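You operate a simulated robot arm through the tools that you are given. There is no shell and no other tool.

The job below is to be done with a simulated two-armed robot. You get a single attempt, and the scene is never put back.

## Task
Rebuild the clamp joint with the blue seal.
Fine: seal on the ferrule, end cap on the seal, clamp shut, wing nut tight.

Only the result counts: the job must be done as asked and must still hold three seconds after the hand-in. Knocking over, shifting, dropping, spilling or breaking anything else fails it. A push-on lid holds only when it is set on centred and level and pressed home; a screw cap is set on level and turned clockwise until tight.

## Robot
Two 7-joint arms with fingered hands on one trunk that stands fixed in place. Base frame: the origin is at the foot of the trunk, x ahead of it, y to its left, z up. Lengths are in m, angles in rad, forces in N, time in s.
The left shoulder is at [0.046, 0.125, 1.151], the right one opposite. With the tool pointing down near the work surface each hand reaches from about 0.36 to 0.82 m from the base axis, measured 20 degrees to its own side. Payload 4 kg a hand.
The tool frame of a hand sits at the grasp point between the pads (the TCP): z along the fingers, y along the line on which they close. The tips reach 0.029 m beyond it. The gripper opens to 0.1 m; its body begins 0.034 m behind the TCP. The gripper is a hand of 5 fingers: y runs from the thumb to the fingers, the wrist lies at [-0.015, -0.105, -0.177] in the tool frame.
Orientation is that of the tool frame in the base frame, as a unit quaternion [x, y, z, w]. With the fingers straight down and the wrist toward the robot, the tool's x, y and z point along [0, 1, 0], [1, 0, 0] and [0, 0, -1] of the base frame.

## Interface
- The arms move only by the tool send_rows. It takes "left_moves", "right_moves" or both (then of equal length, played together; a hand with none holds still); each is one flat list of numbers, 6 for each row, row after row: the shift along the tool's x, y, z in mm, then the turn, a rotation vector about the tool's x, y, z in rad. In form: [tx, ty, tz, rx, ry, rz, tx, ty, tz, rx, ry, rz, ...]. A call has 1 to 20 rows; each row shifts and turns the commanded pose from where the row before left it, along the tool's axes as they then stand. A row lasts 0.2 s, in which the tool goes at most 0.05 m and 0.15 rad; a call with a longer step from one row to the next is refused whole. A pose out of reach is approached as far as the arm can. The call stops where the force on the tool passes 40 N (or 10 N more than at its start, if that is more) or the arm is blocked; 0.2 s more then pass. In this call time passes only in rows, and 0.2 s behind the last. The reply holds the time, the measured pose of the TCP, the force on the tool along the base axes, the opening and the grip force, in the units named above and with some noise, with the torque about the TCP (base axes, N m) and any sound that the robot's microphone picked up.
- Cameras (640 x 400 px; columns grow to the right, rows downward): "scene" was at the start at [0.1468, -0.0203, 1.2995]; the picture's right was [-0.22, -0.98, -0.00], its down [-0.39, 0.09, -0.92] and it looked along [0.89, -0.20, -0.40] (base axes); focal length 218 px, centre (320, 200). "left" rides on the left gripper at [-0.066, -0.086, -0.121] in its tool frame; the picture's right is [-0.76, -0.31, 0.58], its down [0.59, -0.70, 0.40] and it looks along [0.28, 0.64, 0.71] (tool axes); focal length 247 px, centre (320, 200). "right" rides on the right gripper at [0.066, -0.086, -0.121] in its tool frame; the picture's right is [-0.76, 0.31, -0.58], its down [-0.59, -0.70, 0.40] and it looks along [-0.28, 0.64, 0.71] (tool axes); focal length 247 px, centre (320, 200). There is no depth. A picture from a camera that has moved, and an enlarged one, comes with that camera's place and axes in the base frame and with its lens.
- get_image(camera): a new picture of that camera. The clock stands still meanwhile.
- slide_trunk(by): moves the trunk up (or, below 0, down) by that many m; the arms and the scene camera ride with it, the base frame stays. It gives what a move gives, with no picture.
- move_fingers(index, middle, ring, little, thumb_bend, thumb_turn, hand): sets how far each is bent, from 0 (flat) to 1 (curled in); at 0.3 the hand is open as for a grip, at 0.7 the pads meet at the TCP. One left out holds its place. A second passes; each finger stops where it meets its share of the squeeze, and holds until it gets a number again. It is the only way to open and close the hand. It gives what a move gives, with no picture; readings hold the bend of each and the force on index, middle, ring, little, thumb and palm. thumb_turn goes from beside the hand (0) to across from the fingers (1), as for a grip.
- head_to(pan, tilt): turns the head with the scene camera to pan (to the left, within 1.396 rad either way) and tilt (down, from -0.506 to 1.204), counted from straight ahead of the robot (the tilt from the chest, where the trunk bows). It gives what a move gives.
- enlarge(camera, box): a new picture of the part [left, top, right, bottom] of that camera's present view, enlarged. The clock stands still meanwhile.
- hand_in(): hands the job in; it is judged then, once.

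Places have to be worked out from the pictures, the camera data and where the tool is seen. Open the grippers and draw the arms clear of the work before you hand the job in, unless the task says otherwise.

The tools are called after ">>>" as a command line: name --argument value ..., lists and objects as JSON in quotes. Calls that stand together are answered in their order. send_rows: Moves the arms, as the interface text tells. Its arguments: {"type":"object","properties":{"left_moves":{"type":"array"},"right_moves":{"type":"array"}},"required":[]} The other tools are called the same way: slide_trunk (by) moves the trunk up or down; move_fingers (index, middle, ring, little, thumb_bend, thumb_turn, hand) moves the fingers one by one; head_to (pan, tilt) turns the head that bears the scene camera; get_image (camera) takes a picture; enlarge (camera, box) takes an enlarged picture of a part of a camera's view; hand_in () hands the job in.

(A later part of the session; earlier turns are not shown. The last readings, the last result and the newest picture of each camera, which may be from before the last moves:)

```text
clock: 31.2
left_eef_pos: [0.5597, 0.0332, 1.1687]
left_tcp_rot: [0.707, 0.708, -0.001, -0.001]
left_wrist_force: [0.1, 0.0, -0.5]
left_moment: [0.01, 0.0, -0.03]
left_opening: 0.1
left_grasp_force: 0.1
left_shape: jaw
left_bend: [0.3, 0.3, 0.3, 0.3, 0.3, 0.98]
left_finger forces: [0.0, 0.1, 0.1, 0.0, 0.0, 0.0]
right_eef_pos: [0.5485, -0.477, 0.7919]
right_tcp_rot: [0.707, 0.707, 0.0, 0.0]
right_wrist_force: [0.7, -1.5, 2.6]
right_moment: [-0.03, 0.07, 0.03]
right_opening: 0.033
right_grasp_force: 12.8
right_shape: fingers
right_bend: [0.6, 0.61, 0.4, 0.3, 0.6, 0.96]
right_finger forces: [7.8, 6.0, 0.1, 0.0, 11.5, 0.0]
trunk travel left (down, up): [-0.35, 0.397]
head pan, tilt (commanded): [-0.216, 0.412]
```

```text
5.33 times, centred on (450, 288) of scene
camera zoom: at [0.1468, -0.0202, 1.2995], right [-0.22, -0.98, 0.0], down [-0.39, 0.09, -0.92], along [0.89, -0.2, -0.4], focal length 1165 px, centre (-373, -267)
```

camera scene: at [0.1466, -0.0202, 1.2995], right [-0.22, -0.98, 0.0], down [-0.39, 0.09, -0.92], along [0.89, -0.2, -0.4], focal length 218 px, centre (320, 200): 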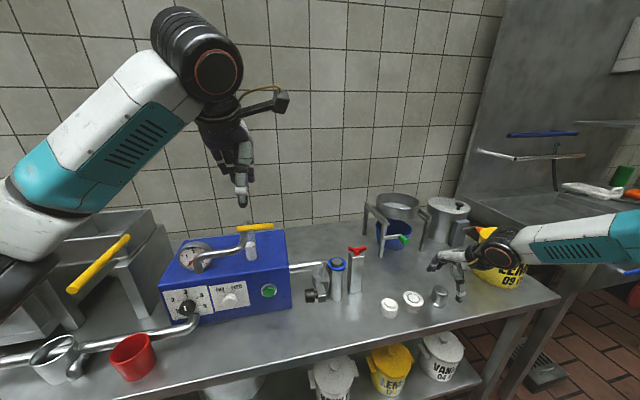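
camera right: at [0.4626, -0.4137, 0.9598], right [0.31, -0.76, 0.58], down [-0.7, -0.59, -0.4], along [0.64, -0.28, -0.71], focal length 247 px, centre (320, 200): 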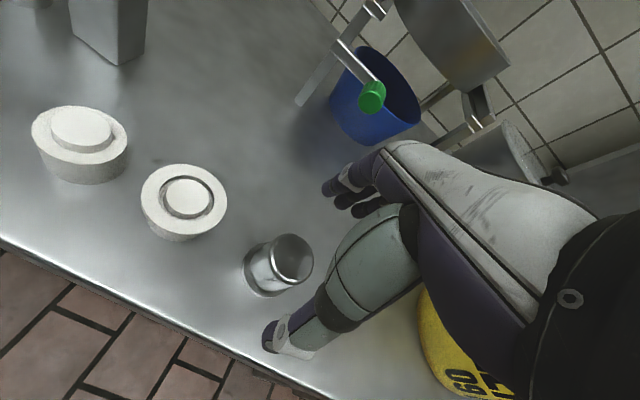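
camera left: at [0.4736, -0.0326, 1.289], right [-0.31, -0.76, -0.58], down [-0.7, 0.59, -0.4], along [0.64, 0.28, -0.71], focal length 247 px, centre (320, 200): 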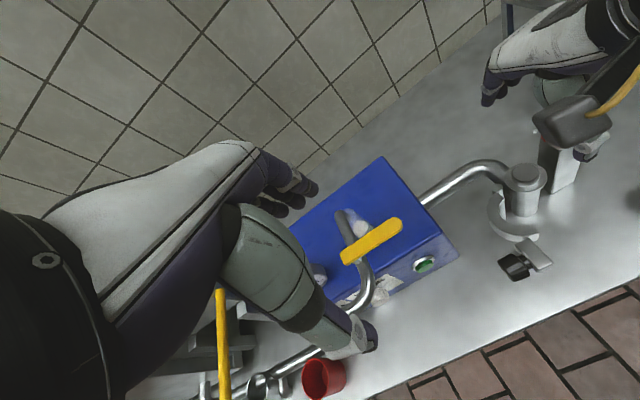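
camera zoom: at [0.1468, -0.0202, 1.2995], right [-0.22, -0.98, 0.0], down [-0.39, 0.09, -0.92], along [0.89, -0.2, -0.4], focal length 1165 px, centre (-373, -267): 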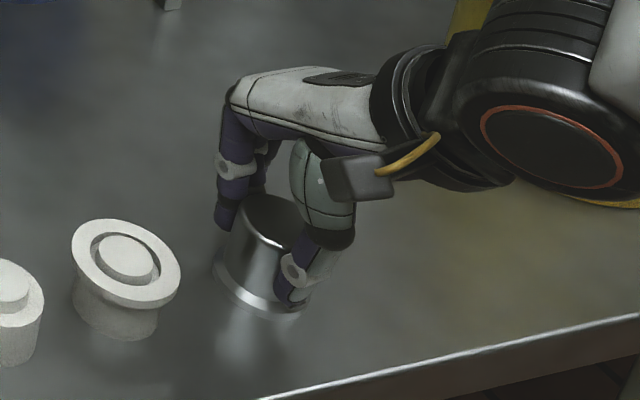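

Grip is ≈13 N on the cap. I lift slowly and check how it hangs.

>>> send_rows --right_moves '[0, 0, -5, 0, 0, 0, 0, 0, -8, 0, 0, 0, 0, 0, -12, 0, 0, 0, 0, 0, -15, 0, 0, 0, 0, 0, 0, 0, 0, 0]'

>>> enlarge --camera "right" --box '[230, 160, 390, 340]'

>>> enlarge --camera "scene" --box '[420, 240, 480, 310]'

```text
clock: 32.4
left_eef_pos: [0.5587, 0.0345, 1.1692]
left_tcp_rot: [0.708, 0.706, -0.001, -0.001]
left_wrist_force: [-0.3, 0.9, -0.2]
left_moment: [0.02, 0.01, 0.01]
left_opening: 0.0996
left_grasp_force: 0.0
left_shape: jaw
left_bend: [0.3, 0.3, 0.3, 0.3, 0.3, 0.98]
left_finger forces: [0.1, 0.0, 0.0, 0.0, 0.0, 0.1]
right_eef_pos: [0.5478, -0.4774, 0.8296]
right_tcp_rot: [0.708, 0.706, 0.0, -0.001]
right_wrist_force: [0.1, -0.3, -0.5]
right_moment: [0.0, -0.01, 0.04]
right_opening: 0.033
right_grasp_force: 12.0
right_shape: fingers
right_bend: [0.6, 0.62, 0.4, 0.3, 0.6, 0.96]
right_finger forces: [7.0, 5.4, 0.0, 0.0, 11.8, 0.0]
trunk travel left (down, up): [-0.35, 0.397]
head pan, tilt (commanded): [-0.216, 0.412]
```

```text
2.22 times, centred on (310, 250) of right
camera zoom: at [0.463, -0.4127, 0.9516], right [0.31, -0.76, 0.58], down [-0.7, -0.59, -0.4], along [0.64, -0.28, -0.71], focal length 549 px, centre (342, 89)
```

zoom: 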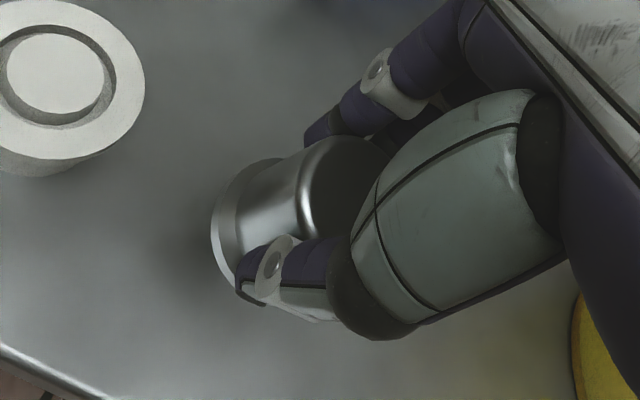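

```text
5.71 times, centred on (450, 275) of scene
camera zoom: at [0.1471, -0.0204, 1.2994], right [-0.22, -0.98, 0.0], down [-0.39, 0.09, -0.92], along [0.89, -0.2, -0.4], focal length 1249 px, centre (-423, -229)
```

zoom: 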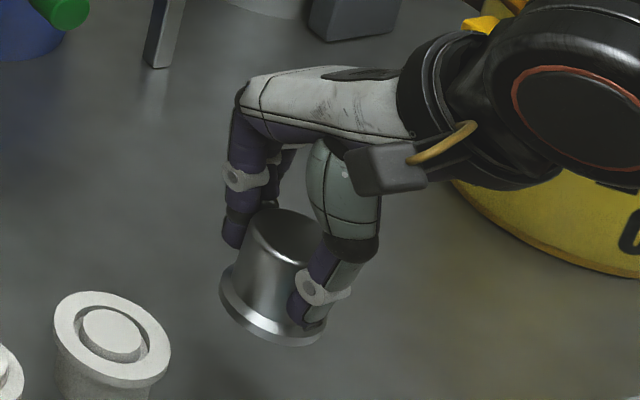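

I enlarge more closely to check whether the cap hangs level.

>>> enlarge --camera "right" --box '[275, 210, 355, 290]'

>>> enlarge --camera "scene" --box '[435, 265, 475, 310]'

>>> get_image --camera "left"

```text
5.00 times, centred on (315, 250) of right
camera zoom: at [0.463, -0.4127, 0.9516], right [0.31, -0.76, 0.58], down [-0.7, -0.59, -0.4], along [0.64, -0.28, -0.71], focal length 1235 px, centre (345, -50)
```

zoom: 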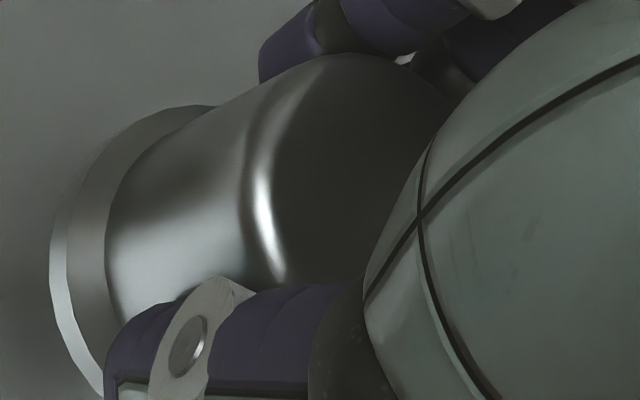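

```text
8.89 times, centred on (455, 288) of scene
camera zoom: at [0.1471, -0.0204, 1.2994], right [-0.22, -0.98, 0.0], down [-0.39, 0.09, -0.92], along [0.89, -0.2, -0.4], focal length 1942 px, centre (-880, -578)
```

zoom: 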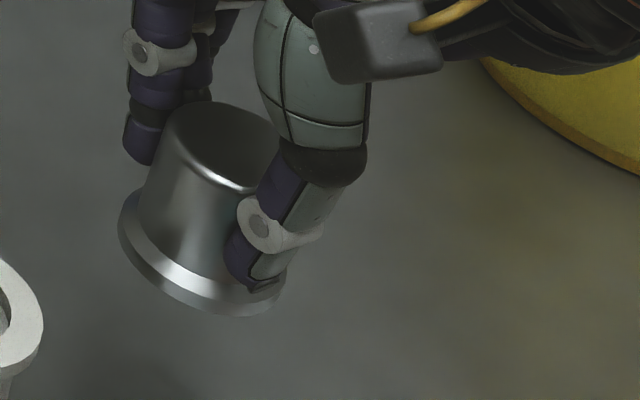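

```text
taken
camera left: at [0.4745, -0.0329, 1.2885], right [-0.31, -0.76, -0.58], down [-0.7, 0.59, -0.4], along [0.64, 0.28, -0.71], focal length 247 px, centre (320, 200)
```

left: 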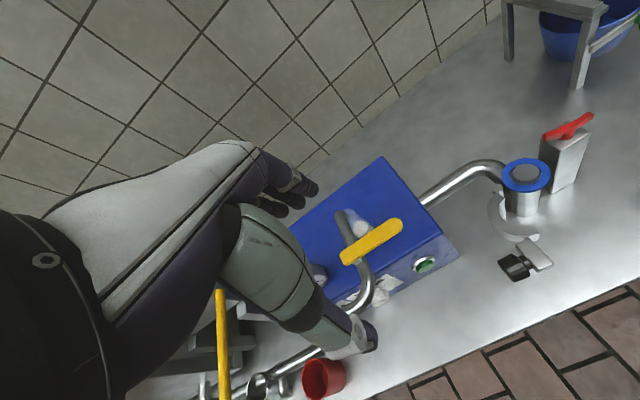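

The cap hangs level, its centre about 5.5 mm nearer (−x) than the TCP. I raise it and carry it to above the ferrule.

>>> send_rows --right_moves '[0, 0, -30, 0, 0, 0, 0, 0, -30, 0, 0, 0, 0, 0, -30, 0, 0, 0, 0, 0, -30, 0, 0, 0, 0, 0, -30, 0, 0, 0, 0, 0, -20, 0, 0, 0, 30, 9.7, 0, 0, 0, 0, 30, 9.7, 0, 0, 0, 0, 30, 9.7, 0, 0, 0, 0, 30, 9.7, 0, 0, 0, 0, 30, 9.7, 0, 0, 0, 0, 30, 9.7, 0, 0, 0, 0, 30, 9.7, 0, 0, 0, 0, 30, 9.7, 0, 0, 0, 0, 30, 9.7, 0, 0, 0, 0, 29.5, 9.7, 0, 0, 0, 0, 0, 0, 0, 0, 0, 0]'

>>> get_image --camera "right"

>>> enlarge --camera "scene" --box '[310, 200, 370, 290]'

```text
clock: 36.0
left_eef_pos: [0.5594, 0.034, 1.1681]
left_tcp_rot: [0.707, 0.707, 0.0, -0.001]
left_wrist_force: [-0.7, -0.5, -0.1]
left_moment: [-0.01, -0.02, 0.04]
left_opening: 0.0998
left_grasp_force: 0.0
left_shape: jaw
left_bend: [0.3, 0.3, 0.3, 0.3, 0.3, 0.98]
left_finger forces: [0.0, 0.0, 0.1, 0.1, 0.0, 0.1]
right_eef_pos: [0.6453, -0.1788, 1.0013]
right_tcp_rot: [0.708, 0.707, 0.0, 0.0]
right_wrist_force: [0.3, -1.0, -1.2]
right_moment: [0.01, -0.06, 0.01]
right_opening: 0.0329
right_grasp_force: 11.2
right_shape: fingers
right_bend: [0.6, 0.62, 0.4, 0.3, 0.6, 0.96]
right_finger forces: [6.7, 5.3, 0.0, 0.0, 11.0, 0.1]
trunk travel left (down, up): [-0.35, 0.397]
head pan, tilt (commanded): [-0.216, 0.412]
```

```text
taken
camera right: at [0.5605, -0.1136, 1.1214], right [0.31, -0.76, 0.58], down [-0.7, -0.59, -0.4], along [0.64, -0.28, -0.71], focal length 247 px, centre (320, 200)
```

right: 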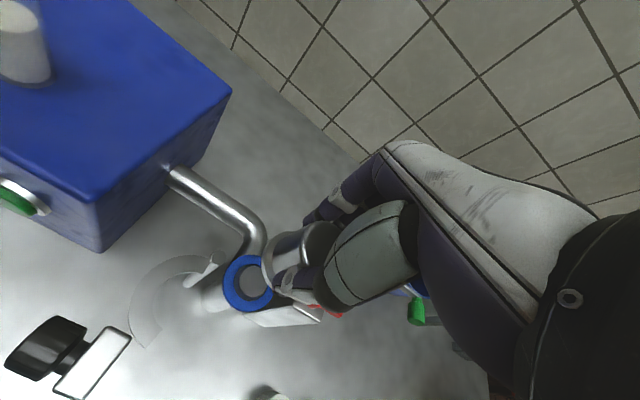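

```text
4.44 times, centred on (340, 245) of scene
camera zoom: at [0.1467, -0.0202, 1.2995], right [-0.22, -0.98, 0.0], down [-0.39, 0.09, -0.92], along [0.89, -0.2, -0.4], focal length 971 px, centre (231, 0)
```

zoom: 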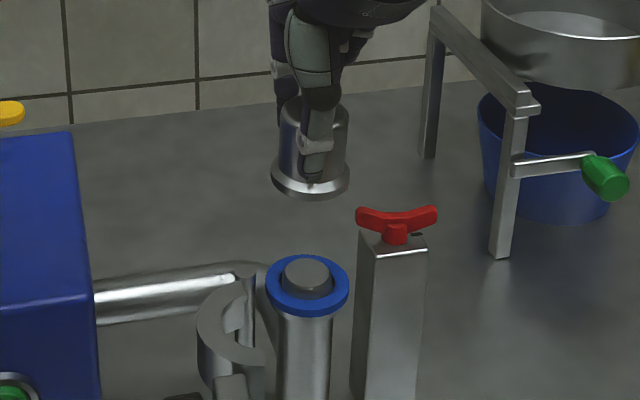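

I enlarge to compare the cap flange and the seal.

>>> enlarge --camera "scene" --box '[325, 218, 355, 278]'

>>> enlarge --camera "right" --box '[215, 200, 345, 320]'

>>> enlarge --camera "left" --box '[490, 60, 640, 220]'

```text
6.67 times, centred on (340, 248) of scene
camera zoom: at [0.1467, -0.0202, 1.2995], right [-0.22, -0.98, 0.0], down [-0.39, 0.09, -0.92], along [0.89, -0.2, -0.4], focal length 1457 px, centre (187, -120)
```

zoom: 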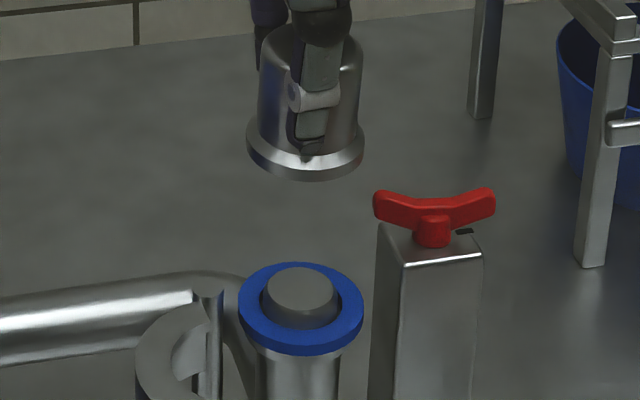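

```text
3.33 times, centred on (280, 260) of right
camera zoom: at [0.5605, -0.1136, 1.1214], right [0.31, -0.76, 0.58], down [-0.7, -0.59, -0.4], along [0.64, -0.28, -0.71], focal length 823 px, centre (453, 0)
```

zoom: 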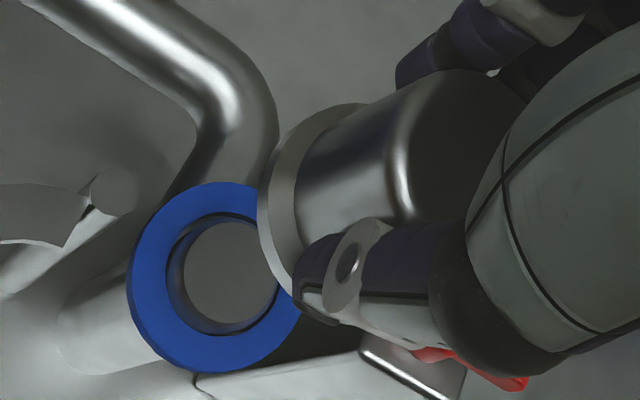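

```text
2.50 times, centred on (565, 140) of left
camera zoom: at [0.474, -0.0327, 1.2888], right [-0.31, -0.76, -0.58], down [-0.7, 0.59, -0.4], along [0.64, 0.28, -0.71], focal length 617 px, centre (-292, 350)
```

zoom: 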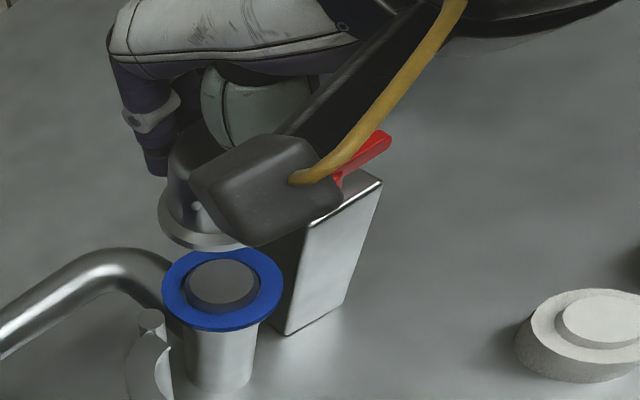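

Combining views: the cap's rim sits ~48 mm below the TCP and its centre ~2.4 mm too far in +x versus the ferrule. I correct by −2.3 mm x, −0.5 mm y and lower to just above the boss.

>>> send_rows --right_moves '[-0.5, -2.3, 20, 0, 0, 0, 0, 0, 25, 0, 0, 0, 0, 0, 20, 0, 0, 0, 0, 0, 0, 0, 0, 0]'

>>> enlarge --camera "scene" --box '[322, 235, 358, 280]'

>>> enlarge --camera "right" --box '[240, 180, 370, 300]'

>>> enlarge --camera "left" --box '[500, 110, 600, 220]'

```text
clock: 37.0
left_eef_pos: [0.5595, 0.033, 1.1689]
left_tcp_rot: [0.707, 0.707, 0.0, 0.001]
left_wrist_force: [0.2, 0.6, 0.2]
left_moment: [0.05, -0.01, -0.01]
left_opening: 0.0999
left_grasp_force: 0.0
left_shape: jaw
left_bend: [0.3, 0.3, 0.3, 0.3, 0.3, 0.98]
left_finger forces: [0.0, 0.0, 0.0, 0.0, 0.1, 0.0]
right_eef_pos: [0.6433, -0.1789, 0.9334]
right_tcp_rot: [0.708, 0.707, 0.001, 0.0]
right_wrist_force: [0.2, 0.3, -2.2]
right_moment: [0.03, 0.0, 0.02]
right_opening: 0.0327
right_grasp_force: 11.6
right_shape: fingers
right_bend: [0.6, 0.62, 0.4, 0.3, 0.6, 0.96]
right_finger forces: [6.7, 5.4, 0.0, 0.0, 11.1, 0.0]
trunk travel left (down, up): [-0.35, 0.397]
head pan, tilt (commanded): [-0.216, 0.412]
```

```text
8.89 times, centred on (340, 258) of scene
camera zoom: at [0.1469, -0.0201, 1.2995], right [-0.22, -0.98, 0.0], down [-0.39, 0.09, -0.92], along [0.89, -0.2, -0.4], focal length 1942 px, centre (142, -311)
```

zoom: 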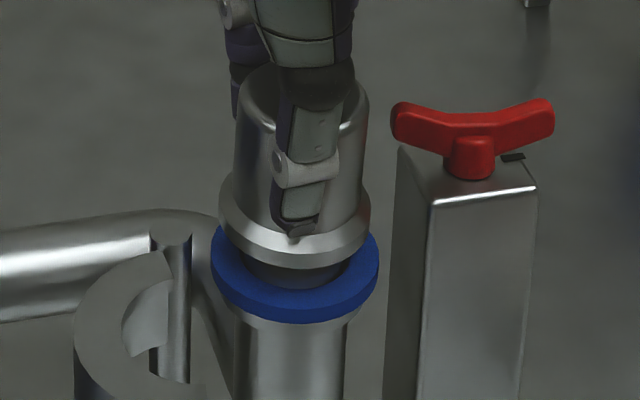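

```text
3.33 times, centred on (305, 240) of right
camera zoom: at [0.5585, -0.1133, 1.0555], right [0.31, -0.76, 0.58], down [-0.7, -0.59, -0.4], along [0.64, -0.28, -0.71], focal length 823 px, centre (370, 67)
```

zoom: 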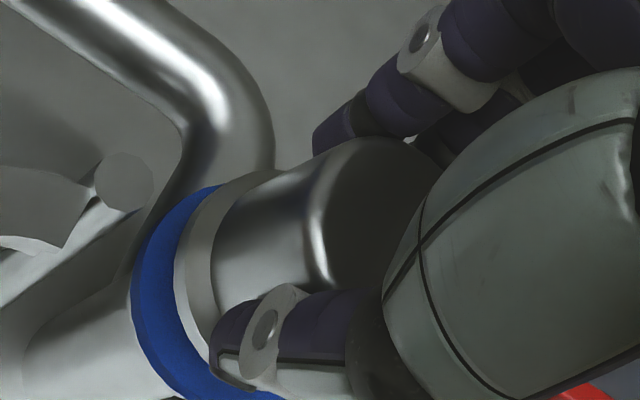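

```text
3.64 times, centred on (550, 165) of left
camera zoom: at [0.4743, -0.0327, 1.2887], right [-0.31, -0.76, -0.58], down [-0.7, 0.59, -0.4], along [0.64, 0.28, -0.71], focal length 898 px, centre (-516, 327)
```

zoom: 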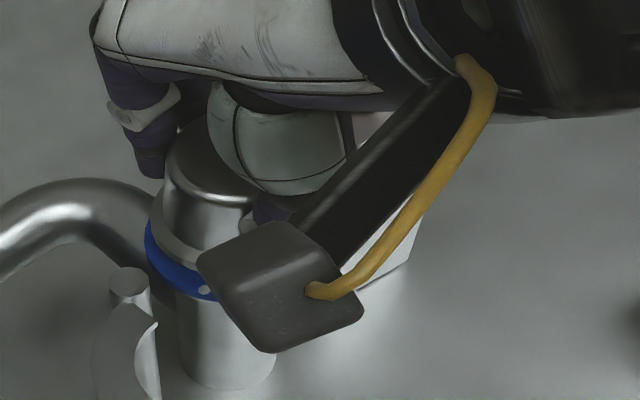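

The cap is within ~1.5 mm of the axis; I apply a small correction (−0.6 mm x, −1 mm y) and lower it gently onto the seal.

>>> send_rows --right_moves '[-1.0, -0.6, 3, 0, 0, 0, 0, 0, 3, 0, 0, 0, 0, 0, 3, 0, 0, 0, 0, 0, 2, 0, 0, 0, 0, 0, 0, 0, 0, 0]'

>>> enlarge --camera "scene" --box '[322, 235, 358, 280]'

>>> enlarge --camera "left" --box '[500, 110, 600, 220]'

```text
clock: 38.2
left_eef_pos: [0.5597, 0.0331, 1.1683]
left_tcp_rot: [0.707, 0.707, 0.0, -0.002]
left_wrist_force: [0.5, -0.3, 0.2]
left_moment: [-0.04, 0.03, 0.0]
left_opening: 0.0998
left_grasp_force: 0.1
left_shape: jaw
left_bend: [0.3, 0.3, 0.3, 0.3, 0.3, 0.98]
left_finger forces: [0.1, 0.0, 0.0, 0.0, 0.0, 0.0]
right_eef_pos: [0.6427, -0.1799, 0.9247]
right_tcp_rot: [0.708, 0.707, 0.0, 0.0]
right_wrist_force: [-0.2, 0.4, -1.8]
right_moment: [-0.01, 0.01, -0.01]
right_opening: 0.0327
right_grasp_force: 10.9
right_shape: fingers
right_bend: [0.6, 0.62, 0.4, 0.3, 0.6, 0.96]
right_finger forces: [6.7, 5.4, 0.1, 0.1, 11.1, 0.1]
trunk travel left (down, up): [-0.35, 0.397]
head pan, tilt (commanded): [-0.216, 0.412]
```

```text
8.89 times, centred on (340, 258) of scene
camera zoom: at [0.147, -0.0202, 1.2994], right [-0.22, -0.98, 0.0], down [-0.39, 0.09, -0.92], along [0.89, -0.2, -0.4], focal length 1942 px, centre (142, -311)
```

zoom: 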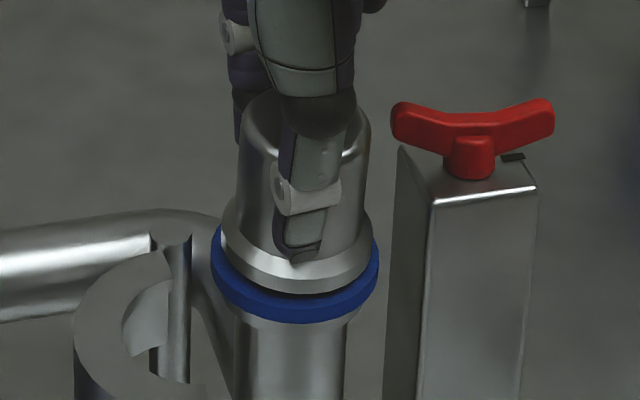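

```text
3.64 times, centred on (550, 165) of left
camera zoom: at [0.4744, -0.0327, 1.2886], right [-0.31, -0.76, -0.58], down [-0.7, 0.59, -0.4], along [0.64, 0.28, -0.71], focal length 898 px, centre (-516, 327)
```

zoom: 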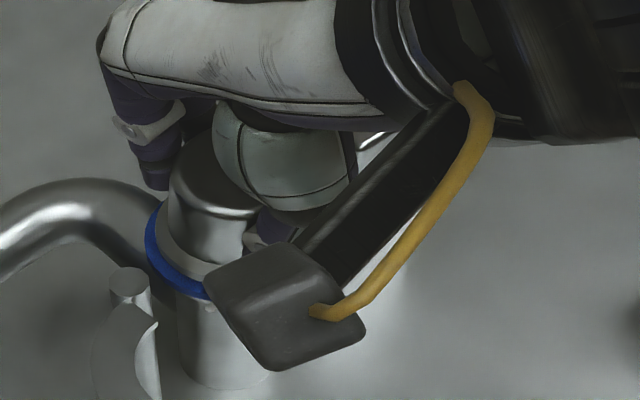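

The cap has begun to slip over the boss with no contact force, and is now centred over the seal. I lower the rest in small steps.

>>> send_rows --right_moves '[0, 0, 2, 0, 0, 0, 0, 0, 2, 0, 0, 0, 0, 0, 2, 0, 0, 0, 0, 0, 0, 0, 0, 0]'

>>> enlarge --camera "scene" --box '[322, 235, 358, 280]'

>>> enlarge --camera "right" --box '[240, 180, 370, 300]'

```text
clock: 39.2
left_eef_pos: [0.5595, 0.0337, 1.1694]
left_tcp_rot: [0.707, 0.707, 0.0, 0.0]
left_wrist_force: [-0.5, -0.4, 0.3]
left_moment: [0.0, -0.02, -0.02]
left_opening: 0.0995
left_grasp_force: 0.0
left_shape: jaw
left_bend: [0.3, 0.3, 0.3, 0.3, 0.3, 0.98]
left_finger forces: [0.0, 0.1, 0.1, 0.0, 0.1, 0.0]
right_eef_pos: [0.6431, -0.1797, 0.9198]
right_tcp_rot: [0.707, 0.707, 0.001, 0.001]
right_wrist_force: [0.7, -0.4, -0.4]
right_moment: [-0.01, 0.06, -0.04]
right_opening: 0.0329
right_grasp_force: 12.9
right_shape: fingers
right_bend: [0.6, 0.62, 0.4, 0.3, 0.6, 0.96]
right_finger forces: [7.2, 5.7, 0.0, 0.0, 11.3, 0.0]
trunk travel left (down, up): [-0.35, 0.397]
head pan, tilt (commanded): [-0.216, 0.412]
```

```text
8.89 times, centred on (340, 258) of scene
camera zoom: at [0.1469, -0.0201, 1.2995], right [-0.22, -0.98, 0.0], down [-0.39, 0.09, -0.92], along [0.89, -0.2, -0.4], focal length 1942 px, centre (142, -311)
```

zoom: 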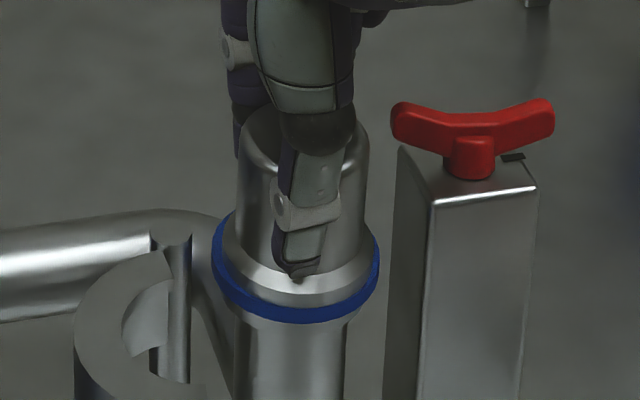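

```text
3.33 times, centred on (305, 240) of right
camera zoom: at [0.5569, -0.114, 1.0403], right [0.31, -0.76, 0.58], down [-0.7, -0.59, -0.4], along [0.64, -0.28, -0.71], focal length 823 px, centre (370, 67)
```

zoom: 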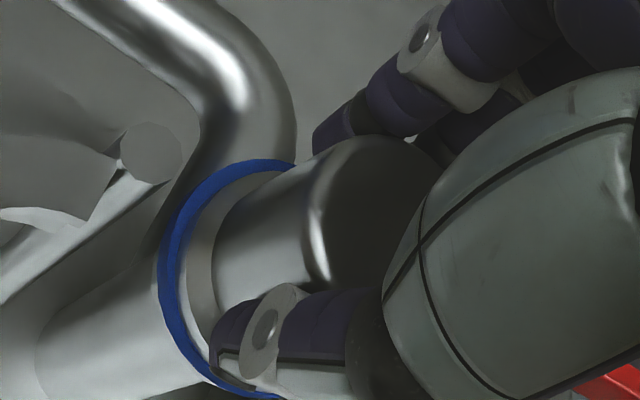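

The cap's rim appears at the seal; I lower 1–2 mm more to confirm contact.

>>> send_rows --right_moves '[0, 0, 1, 0, 0, 0, 0, 0, 1, 0, 0, 0, 0, 0, 0, 0, 0, 0]'

>>> enlarge --camera "scene" --box '[328, 250, 352, 280]'

```text
clock: 40.0
left_eef_pos: [0.559, 0.0339, 1.1685]
left_tcp_rot: [0.707, 0.707, 0.0, 0.001]
left_wrist_force: [0.7, 0.4, 0.5]
left_moment: [-0.04, -0.01, 0.0]
left_opening: 0.0999
left_grasp_force: 0.0
left_shape: jaw
left_bend: [0.3, 0.3, 0.3, 0.3, 0.3, 0.98]
left_finger forces: [0.0, 0.1, 0.1, 0.0, 0.0, 0.1]
right_eef_pos: [0.6417, -0.1789, 0.9189]
right_tcp_rot: [0.707, 0.707, 0.0, 0.001]
right_wrist_force: [1.8, 0.7, 8.9]
right_moment: [0.02, 0.14, 0.01]
right_opening: 0.0327
right_grasp_force: 13.7
right_shape: fingers
right_bend: [0.6, 0.62, 0.4, 0.3, 0.61, 0.96]
right_finger forces: [8.9, 6.1, 0.1, 0.0, 11.9, 0.0]
trunk travel left (down, up): [-0.35, 0.397]
head pan, tilt (commanded): [-0.216, 0.412]
```

```text
13.33 times, centred on (340, 265) of scene
camera zoom: at [0.1464, -0.0198, 1.2996], right [-0.22, -0.98, 0.0], down [-0.39, 0.09, -0.92], along [0.9, -0.2, -0.4], focal length 2913 px, centre (53, -667)
```

zoom: 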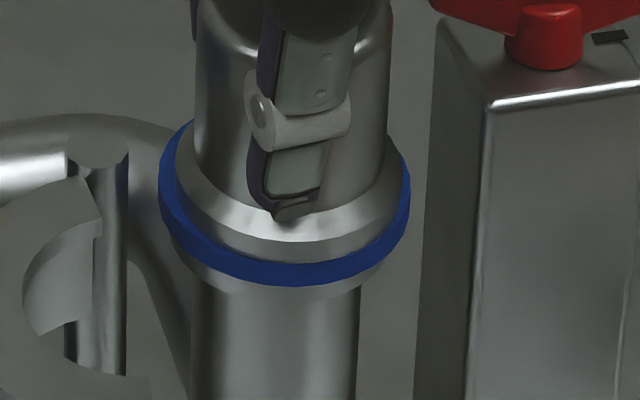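

Contact at ≈9 N; the cap is seated on the seal. I open the fingers to release it.

>>> move_fingers --hand "right" --index 0.5 --middle 0.5 --ring 0.4 --little 0.3 --thumb_bend 0.5

>>> enlarge --camera "scene" --box '[322, 235, 358, 280]'

>>> enlarge --camera "right" --box '[240, 180, 370, 300]'

```text
clock: 41.0
left_eef_pos: [0.5587, 0.0326, 1.1683]
left_tcp_rot: [0.707, 0.707, 0.0, -0.001]
left_wrist_force: [-0.3, 0.0, -0.2]
left_moment: [-0.03, -0.01, 0.02]
left_opening: 0.0999
left_grasp_force: 0.0
left_shape: jaw
left_bend: [0.3, 0.3, 0.3, 0.3, 0.3, 0.98]
left_finger forces: [0.0, 0.1, 0.0, 0.0, 0.0, 0.0]
right_eef_pos: [0.6418, -0.1798, 0.9169]
right_tcp_rot: [0.708, 0.706, -0.001, 0.0]
right_wrist_force: [-0.8, -0.3, 0.6]
right_moment: [0.0, -0.01, -0.05]
right_opening: 0.0497
right_grasp_force: 0.0
right_shape: fingers
right_bend: [0.5, 0.5, 0.4, 0.3, 0.5, 0.97]
right_finger forces: [0.0, 0.1, 0.1, 0.1, 0.0, 0.0]
trunk travel left (down, up): [-0.35, 0.397]
head pan, tilt (commanded): [-0.216, 0.412]
```

```text
8.89 times, centred on (340, 258) of scene
camera zoom: at [0.1469, -0.0202, 1.2995], right [-0.22, -0.98, 0.0], down [-0.39, 0.09, -0.92], along [0.89, -0.2, -0.4], focal length 1942 px, centre (142, -311)
```

zoom: 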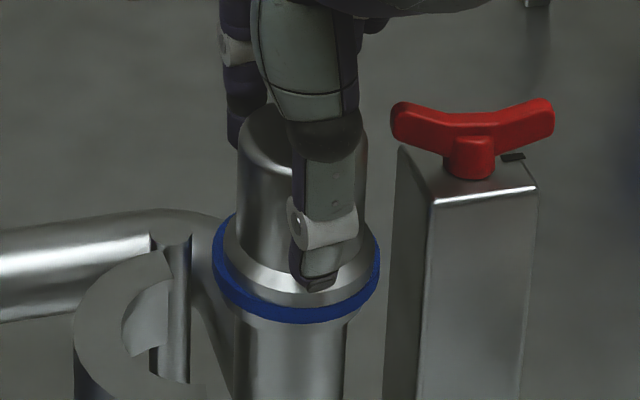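

```text
3.33 times, centred on (305, 240) of right
camera zoom: at [0.557, -0.1146, 1.0377], right [0.31, -0.76, 0.58], down [-0.7, -0.59, -0.4], along [0.64, -0.28, -0.71], focal length 823 px, centre (370, 67)
```

zoom: 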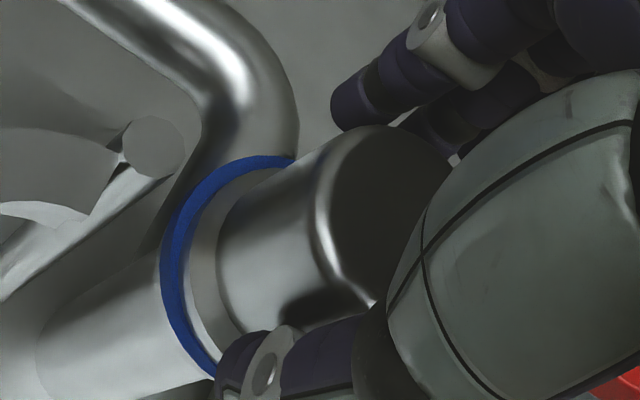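

The cap is released and sits upright. I open wider and retract straight up.

>>> move_fingers --hand "right" --index 0.38 --middle 0.38 --ring 0.35 --little 0.3 --thumb_bend 0.38

>>> send_rows --right_moves '[0, 0, -15, 0, 0, 0, 0, 0, -25, 0, 0, 0, 0, 0, -35, 0, 0, 0, 0, 0, -35, 0, 0, 0, 0, 0, 0, 0, 0, 0]'

>>> get_image --camera "right"

>>> enlarge --camera "scene" --box '[300, 235, 370, 310]'

>>> enlarge --camera "left" --box '[470, 90, 640, 300]'

```text
clock: 42.0
left_eef_pos: [0.5589, 0.033, 1.1692]
left_tcp_rot: [0.708, 0.706, -0.001, -0.001]
left_wrist_force: [0.5, -0.8, -0.2]
left_moment: [-0.01, 0.0, -0.02]
left_opening: 0.0997
left_grasp_force: 0.1
left_shape: jaw
left_bend: [0.3, 0.3, 0.3, 0.3, 0.3, 0.98]
left_finger forces: [0.0, 0.0, 0.0, 0.0, 0.1, 0.1]
right_eef_pos: [0.642, -0.1789, 0.9171]
right_tcp_rot: [0.707, 0.707, 0.0, 0.0]
right_wrist_force: [0.3, 0.8, 0.4]
right_moment: [-0.02, -0.03, 0.03]
right_opening: 0.0795
right_grasp_force: 0.1
right_shape: fingers
right_bend: [0.38, 0.38, 0.35, 0.3, 0.38, 0.97]
right_finger forces: [0.1, 0.0, 0.0, 0.0, 0.0, 0.1]
trunk travel left (down, up): [-0.35, 0.397]
head pan, tilt (commanded): [-0.216, 0.412]
```

```text
clock: 43.2
left_eef_pos: [0.5587, 0.0339, 1.1691]
left_tcp_rot: [0.707, 0.707, -0.001, 0.0]
left_wrist_force: [-1.1, 0.4, -0.4]
left_moment: [-0.06, 0.01, 0.02]
left_opening: 0.0998
left_grasp_force: 0.0
left_shape: jaw
left_bend: [0.3, 0.3, 0.3, 0.3, 0.3, 0.98]
left_finger forces: [0.0, 0.1, 0.1, 0.0, 0.1, 0.1]
right_eef_pos: [0.6424, -0.1821, 1.0288]
right_tcp_rot: [0.708, 0.706, -0.001, -0.001]
right_wrist_force: [-0.8, 0.4, -1.0]
right_moment: [-0.03, -0.01, -0.01]
right_opening: 0.0793
right_grasp_force: 0.0
right_shape: fingers
right_bend: [0.38, 0.38, 0.35, 0.3, 0.38, 0.97]
right_finger forces: [0.0, 0.0, 0.0, 0.0, 0.0, 0.0]
trunk travel left (down, up): [-0.35, 0.397]
head pan, tilt (commanded): [-0.216, 0.412]
```

```text
taken
camera right: at [0.5576, -0.116, 1.1494], right [0.31, -0.76, 0.58], down [-0.7, -0.59, -0.4], along [0.64, -0.28, -0.71], focal length 247 px, centre (320, 200)
```

right: 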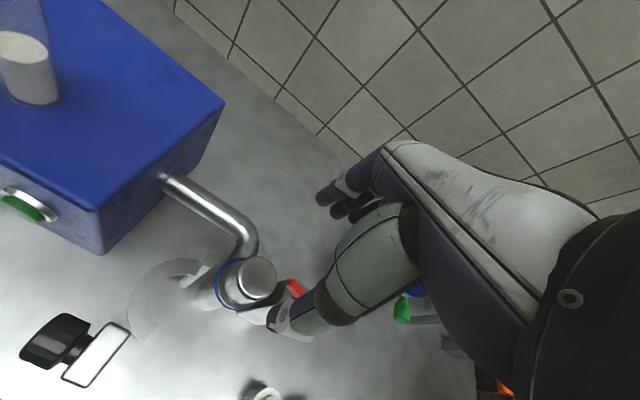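

```text
5.33 times, centred on (335, 272) of scene
camera zoom: at [0.1471, -0.0202, 1.2994], right [-0.22, -0.98, 0.0], down [-0.39, 0.09, -0.92], along [0.89, -0.2, -0.4], focal length 1165 px, centre (240, -187)
```

zoom: 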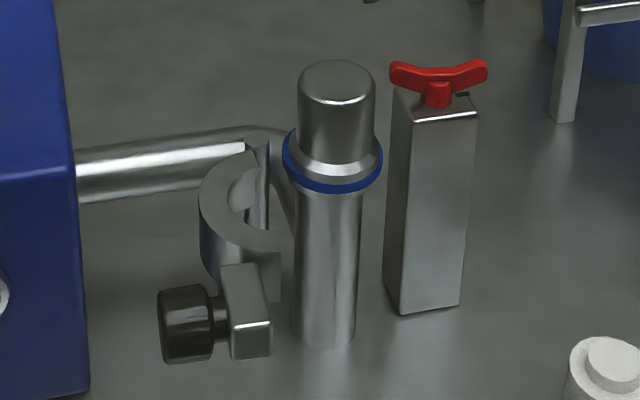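

```text
1.90 times, centred on (555, 195) of left
camera zoom: at [0.4745, -0.0327, 1.2885], right [-0.31, -0.76, -0.58], down [-0.7, 0.59, -0.4], along [0.64, 0.28, -0.71], focal length 470 px, centre (-128, 210)
```

zoom: 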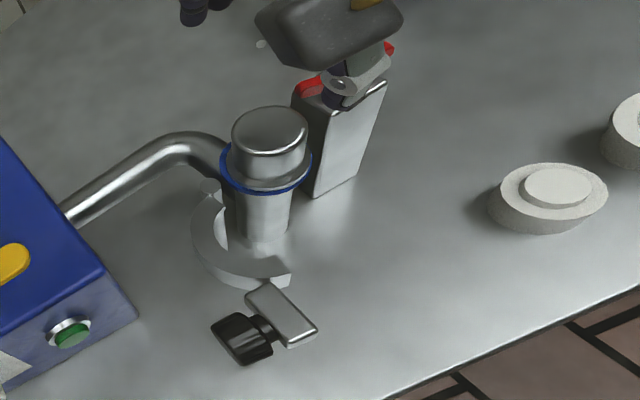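

Seal and cap are stacked and level. Next is the clamp: its hinge is ≈(0.640,-0.137), lug ≈(0.544,-0.11), knob end ≈(0.542,-0.07), to be swung ~90° counter-clockwise. I first move the left hand out of the way to the left, and bring the right hand to a viewing place in front.

>>> send_rows --left_moves '[35, 0, -10, 0, 0, 0, 35, 0, -10, 0, 0, 0, 35, 0, -10, 0, 0, 0, 35, 0, -10, 0, 0, 0, 35, 0, -10, 0, 0, 0, 35, 0, 0, 0, 0, 0]' --right_moves '[0, -15, 0, 0, 0, 0, 0, -20, 0, 0, 0, 0, 0, -20, 0, 0, 0, 0, 0, -25, 0, 0, 0, 0, 0, -25, 0, 0, 0, 0, 0, -25, 0, 0, 0, 0]'

>>> get_image --camera "right"

>>> get_image --camera "scene"

```text
clock: 44.6
left_eef_pos: [0.5596, 0.245, 1.219]
left_tcp_rot: [0.707, 0.707, -0.001, 0.001]
left_wrist_force: [-0.6, 0.3, 1.0]
left_moment: [-0.01, -0.02, 0.01]
left_opening: 0.0999
left_grasp_force: 0.1
left_shape: jaw
left_bend: [0.3, 0.3, 0.3, 0.3, 0.3, 0.98]
left_finger forces: [0.0, 0.0, 0.0, 0.0, 0.0, 0.0]
right_eef_pos: [0.5121, -0.1768, 1.0281]
right_tcp_rot: [0.707, 0.707, -0.001, 0.001]
right_wrist_force: [-0.3, -0.2, 0.1]
right_moment: [0.01, 0.02, 0.01]
right_opening: 0.0796
right_grasp_force: 0.0
right_shape: fingers
right_bend: [0.38, 0.38, 0.35, 0.3, 0.38, 0.98]
right_finger forces: [0.0, 0.0, 0.0, 0.0, 0.0, 0.0]
trunk travel left (down, up): [-0.35, 0.397]
head pan, tilt (commanded): [-0.216, 0.412]
```

```text
taken
camera right: at [0.4265, -0.1114, 1.1488], right [0.31, -0.76, 0.58], down [-0.7, -0.59, -0.4], along [0.64, -0.28, -0.71], focal length 247 px, centre (320, 200)
```

right: 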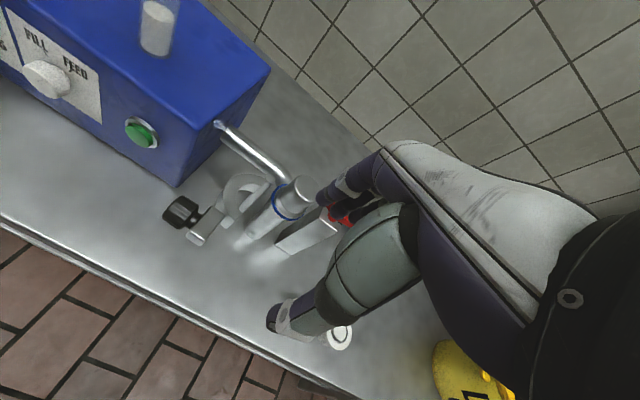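

```text
taken
camera scene: at [0.1463, -0.0194, 1.2996], right [-0.22, -0.98, 0.0], down [-0.39, 0.09, -0.92], along [0.9, -0.2, -0.4], focal length 218 px, centre (320, 200)
```

scene: 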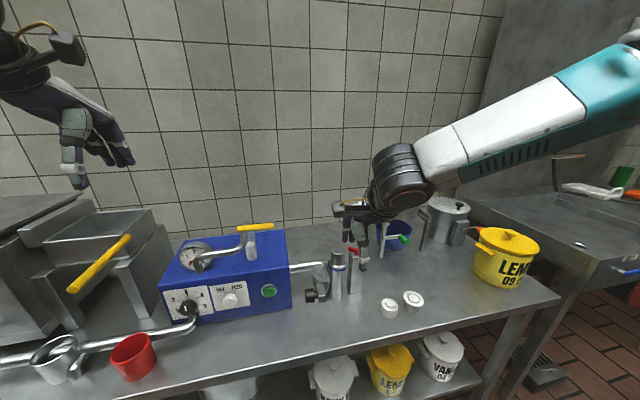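

I enlarge the clamp from the scene and right cameras.

>>> enlarge --camera "right" --box '[150, 150, 350, 270]'

>>> enlarge --camera "scene" --box '[298, 240, 358, 310]'

```text
3.20 times, centred on (250, 210) of right
camera zoom: at [0.4265, -0.1114, 1.1488], right [0.31, -0.76, 0.58], down [-0.7, -0.59, -0.4], along [0.64, -0.28, -0.71], focal length 790 px, centre (544, 168)
```

zoom: 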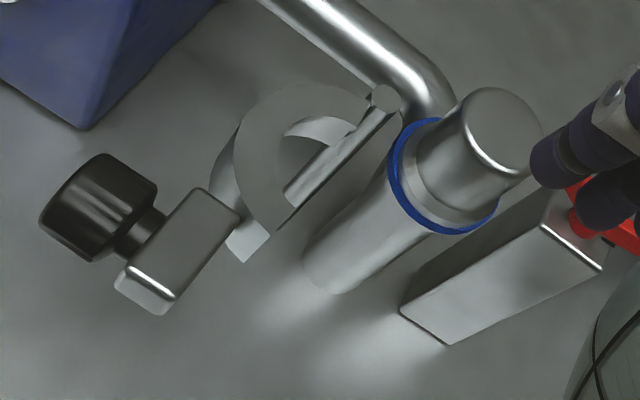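

```text
5.71 times, centred on (328, 275) of scene
camera zoom: at [0.1463, -0.0194, 1.2996], right [-0.22, -0.98, 0.0], down [-0.39, 0.09, -0.92], along [0.9, -0.2, -0.4], focal length 1249 px, centre (274, -229)
```

zoom: 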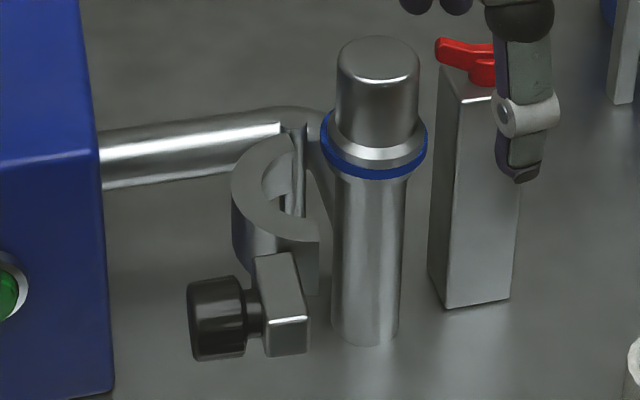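

Lug top is at z≈0.883 and the knob (Ø≈34 mm, axis along y) at ≈(0.5375,-0.081,0.874). I'll push the knob's end with the left index finger around the hinge arc; so I park the right hand to the right and bring the left hand in front, keeping clear of the yellow handle.

>>> send_rows --left_moves '[-5, -40, 0, 0, 0, 0, -10, -40, 0, 0, 0, 0, -20, -40, 0, 0, 0, 0, -35, -30, 10, 0, 0, 0, -40, 0, 20, 0, 0, 0, -40, 0, 25, 0, 0, 0, -40, 0, 25, 0, 0, 0]' --right_moves '[-38, -6, -10, 0, 0, 0, -38, -6, -10, 0, 0, 0, -38, -6, -10, 0, 0, 0, -38, -6, -10, 0, 0, 0, -38, -6, -10, 0, 0, 0, -38, -6, -10, 0, 0, 0, 0, 0, 0, 0, 0, 0]'

>>> get_image --camera "left"

>>> get_image --camera "scene"

```text
clock: 46.2
left_eef_pos: [0.4111, 0.0513, 1.139]
left_tcp_rot: [0.707, 0.707, 0.0, 0.0]
left_wrist_force: [-0.4, -0.3, 0.6]
left_moment: [0.02, -0.02, -0.03]
left_opening: 0.0999
left_grasp_force: 0.0
left_shape: jaw
left_bend: [0.3, 0.3, 0.3, 0.3, 0.3, 0.98]
left_finger forces: [0.1, 0.0, 0.1, 0.0, 0.0, 0.1]
right_eef_pos: [0.4758, -0.4067, 1.086]
right_tcp_rot: [0.707, 0.707, -0.001, 0.0]
right_wrist_force: [0.3, 0.5, -0.1]
right_moment: [0.02, -0.01, 0.01]
right_opening: 0.0792
right_grasp_force: 0.1
right_shape: fingers
right_bend: [0.38, 0.38, 0.35, 0.3, 0.38, 0.98]
right_finger forces: [0.0, 0.1, 0.1, 0.1, 0.0, 0.1]
trunk travel left (down, up): [-0.35, 0.397]
head pan, tilt (commanded): [-0.216, 0.412]
```

```text
taken
camera left: at [0.3263, -0.0142, 1.2586], right [-0.31, -0.76, -0.58], down [-0.7, 0.59, -0.4], along [0.64, 0.28, -0.71], focal length 247 px, centre (320, 200)
```

left: 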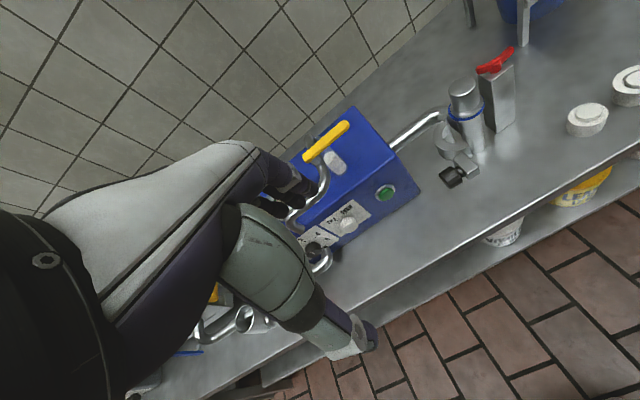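

```text
taken
camera scene: at [0.1474, -0.0207, 1.2994], right [-0.22, -0.98, 0.0], down [-0.39, 0.09, -0.92], along [0.89, -0.2, -0.4], focal length 218 px, centre (320, 200)
```

scene: 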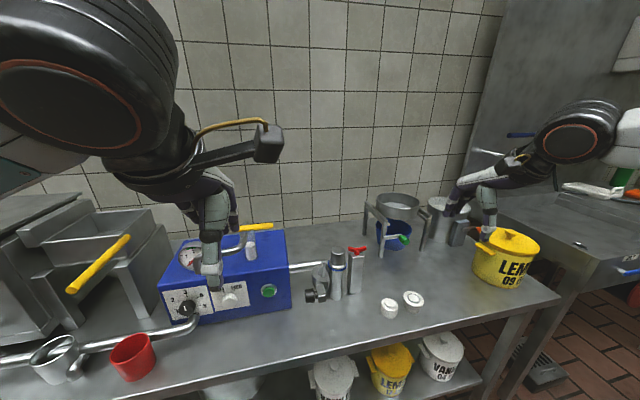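

The knob, lug and cap are all visible in the left view. I enlarge the left fingertips to calibrate where the index tip is.

>>> enlarge --camera "left" --box '[230, 130, 350, 240]'

>>> enlarge --camera "scene" --box '[160, 150, 280, 300]'

```text
3.64 times, centred on (290, 185) of left
camera zoom: at [0.3263, -0.0142, 1.2586], right [-0.31, -0.76, -0.58], down [-0.7, 0.59, -0.4], along [0.64, 0.28, -0.71], focal length 898 px, centre (429, 254)
```

zoom: 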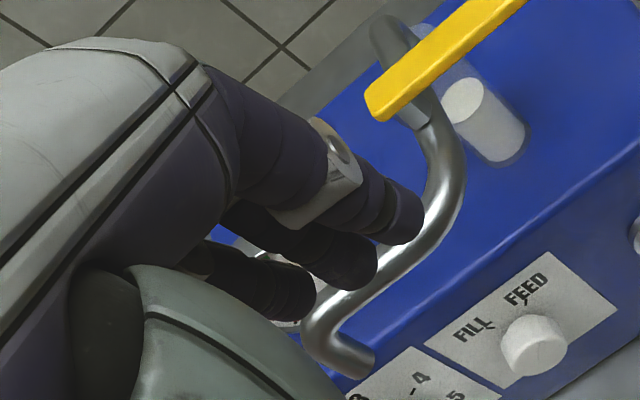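

```text
2.67 times, centred on (220, 225) of scene
camera zoom: at [0.1474, -0.0207, 1.2994], right [-0.22, -0.98, 0.0], down [-0.39, 0.09, -0.92], along [0.89, -0.2, -0.4], focal length 583 px, centre (587, 133)
```

zoom: 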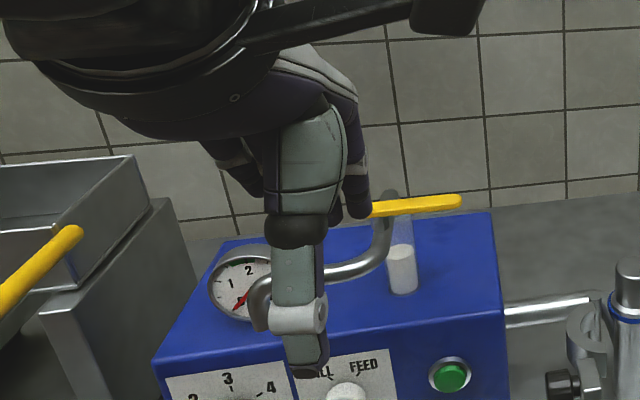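

The index tip sits at about (+57 mm x, −8 mm y) from the left TCP. I lower the left hand to knob height with the index ~2 cm to the +y side of the knob, and park the right hand farther right.

>>> send_rows --left_moves '[-27, 3, 38, 0, 0, 0, -27, 3, 38, 0, 0, 0, -27, 3, 38, 0, 0, 0, 0, 5, 45, 0, 0, 0, 0, 5, 45, 0, 0, 0, 0, 5, 45, 0, 0, 0, 0, 0, 0, 0, 0, 0]' --right_moves '[-25, 0, -5, 0, 0, 0, -25, 0, -5, 0, 0, 0, -25, 0, -5, 0, 0, 0, -25, 0, -5, 0, 0, 0, 0, 0, 0, 0, 0, 0, 0, 0, 0, 0, 0, 0, 0, 0, 0, 0, 0, 0]'

>>> get_image --camera "left"

>>> get_image --camera "scene"

```text
clock: 47.8
left_eef_pos: [0.4311, -0.0275, 0.8884]
left_tcp_rot: [0.707, 0.707, 0.0, 0.001]
left_wrist_force: [-0.5, 0.0, 0.4]
left_moment: [-0.04, 0.02, -0.01]
left_opening: 0.0998
left_grasp_force: 0.1
left_shape: jaw
left_bend: [0.3, 0.3, 0.3, 0.3, 0.3, 0.98]
left_finger forces: [0.0, 0.1, 0.1, 0.0, 0.0, 0.1]
right_eef_pos: [0.4766, -0.5075, 1.1058]
right_tcp_rot: [0.708, 0.706, 0.0, -0.001]
right_wrist_force: [0.4, 0.7, 0.4]
right_moment: [-0.03, 0.03, 0.01]
right_opening: 0.0793
right_grasp_force: 0.1
right_shape: fingers
right_bend: [0.38, 0.38, 0.35, 0.3, 0.38, 0.98]
right_finger forces: [0.0, 0.0, 0.0, 0.0, 0.1, 0.1]
trunk travel left (down, up): [-0.35, 0.397]
head pan, tilt (commanded): [-0.216, 0.412]
```

```text
taken
camera left: at [0.3468, -0.0936, 1.0083], right [-0.31, -0.76, -0.58], down [-0.7, 0.59, -0.4], along [0.64, 0.28, -0.71], focal length 247 px, centre (320, 200)
```

left: 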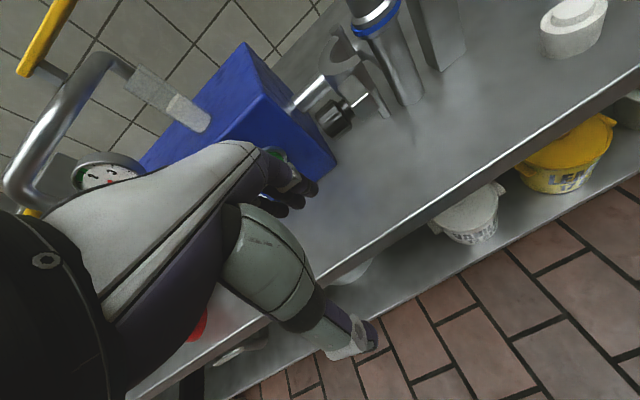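

```text
taken
camera scene: at [0.1467, -0.0204, 1.2995], right [-0.22, -0.98, 0.0], down [-0.39, 0.09, -0.92], along [0.89, -0.2, -0.4], focal length 218 px, centre (320, 200)
```

scene: 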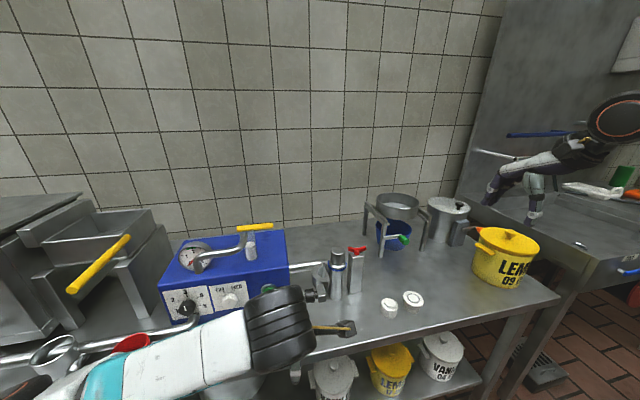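

I enlarge the left view around index tip and knob.

>>> enlarge --camera "left" --box '[240, 60, 420, 220]'

>>> enlarge --camera "scene" --box '[240, 240, 380, 345]'

>>> enlarge --camera "scene" --box '[0, 250, 250, 400]'

```text
2.50 times, centred on (330, 140) of left
camera zoom: at [0.3468, -0.0936, 1.0083], right [-0.31, -0.76, -0.58], down [-0.7, 0.59, -0.4], along [0.64, 0.28, -0.71], focal length 617 px, centre (295, 350)
```

zoom: 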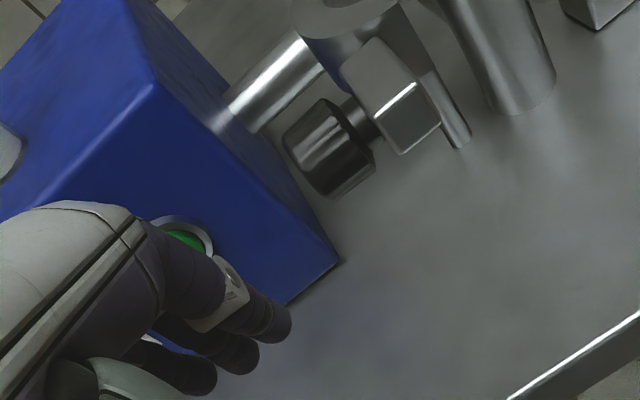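

```text
3.81 times, centred on (310, 292) of scene
camera zoom: at [0.1467, -0.0204, 1.2995], right [-0.22, -0.98, 0.0], down [-0.39, 0.09, -0.92], along [0.89, -0.2, -0.4], focal length 832 px, centre (358, -152)
```

zoom: 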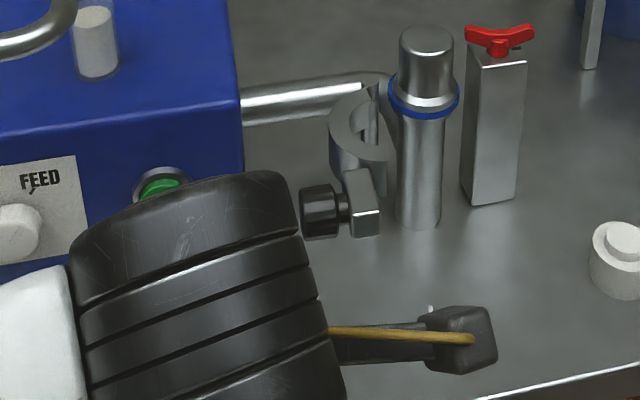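

```text
2.56 times, centred on (125, 325) of scene
camera zoom: at [0.1467, -0.0204, 1.2995], right [-0.22, -0.98, 0.0], down [-0.39, 0.09, -0.92], along [0.89, -0.2, -0.4], focal length 559 px, centre (819, -120)
```

zoom: 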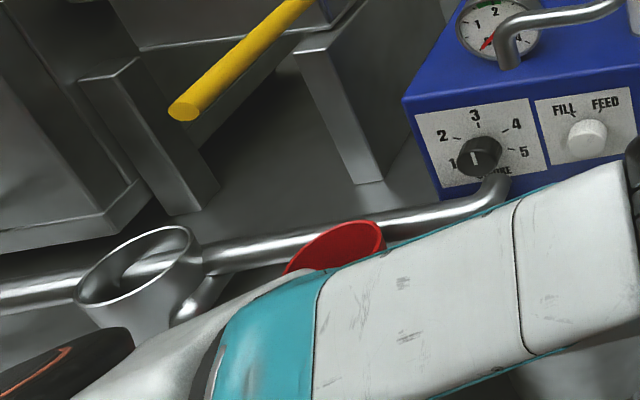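

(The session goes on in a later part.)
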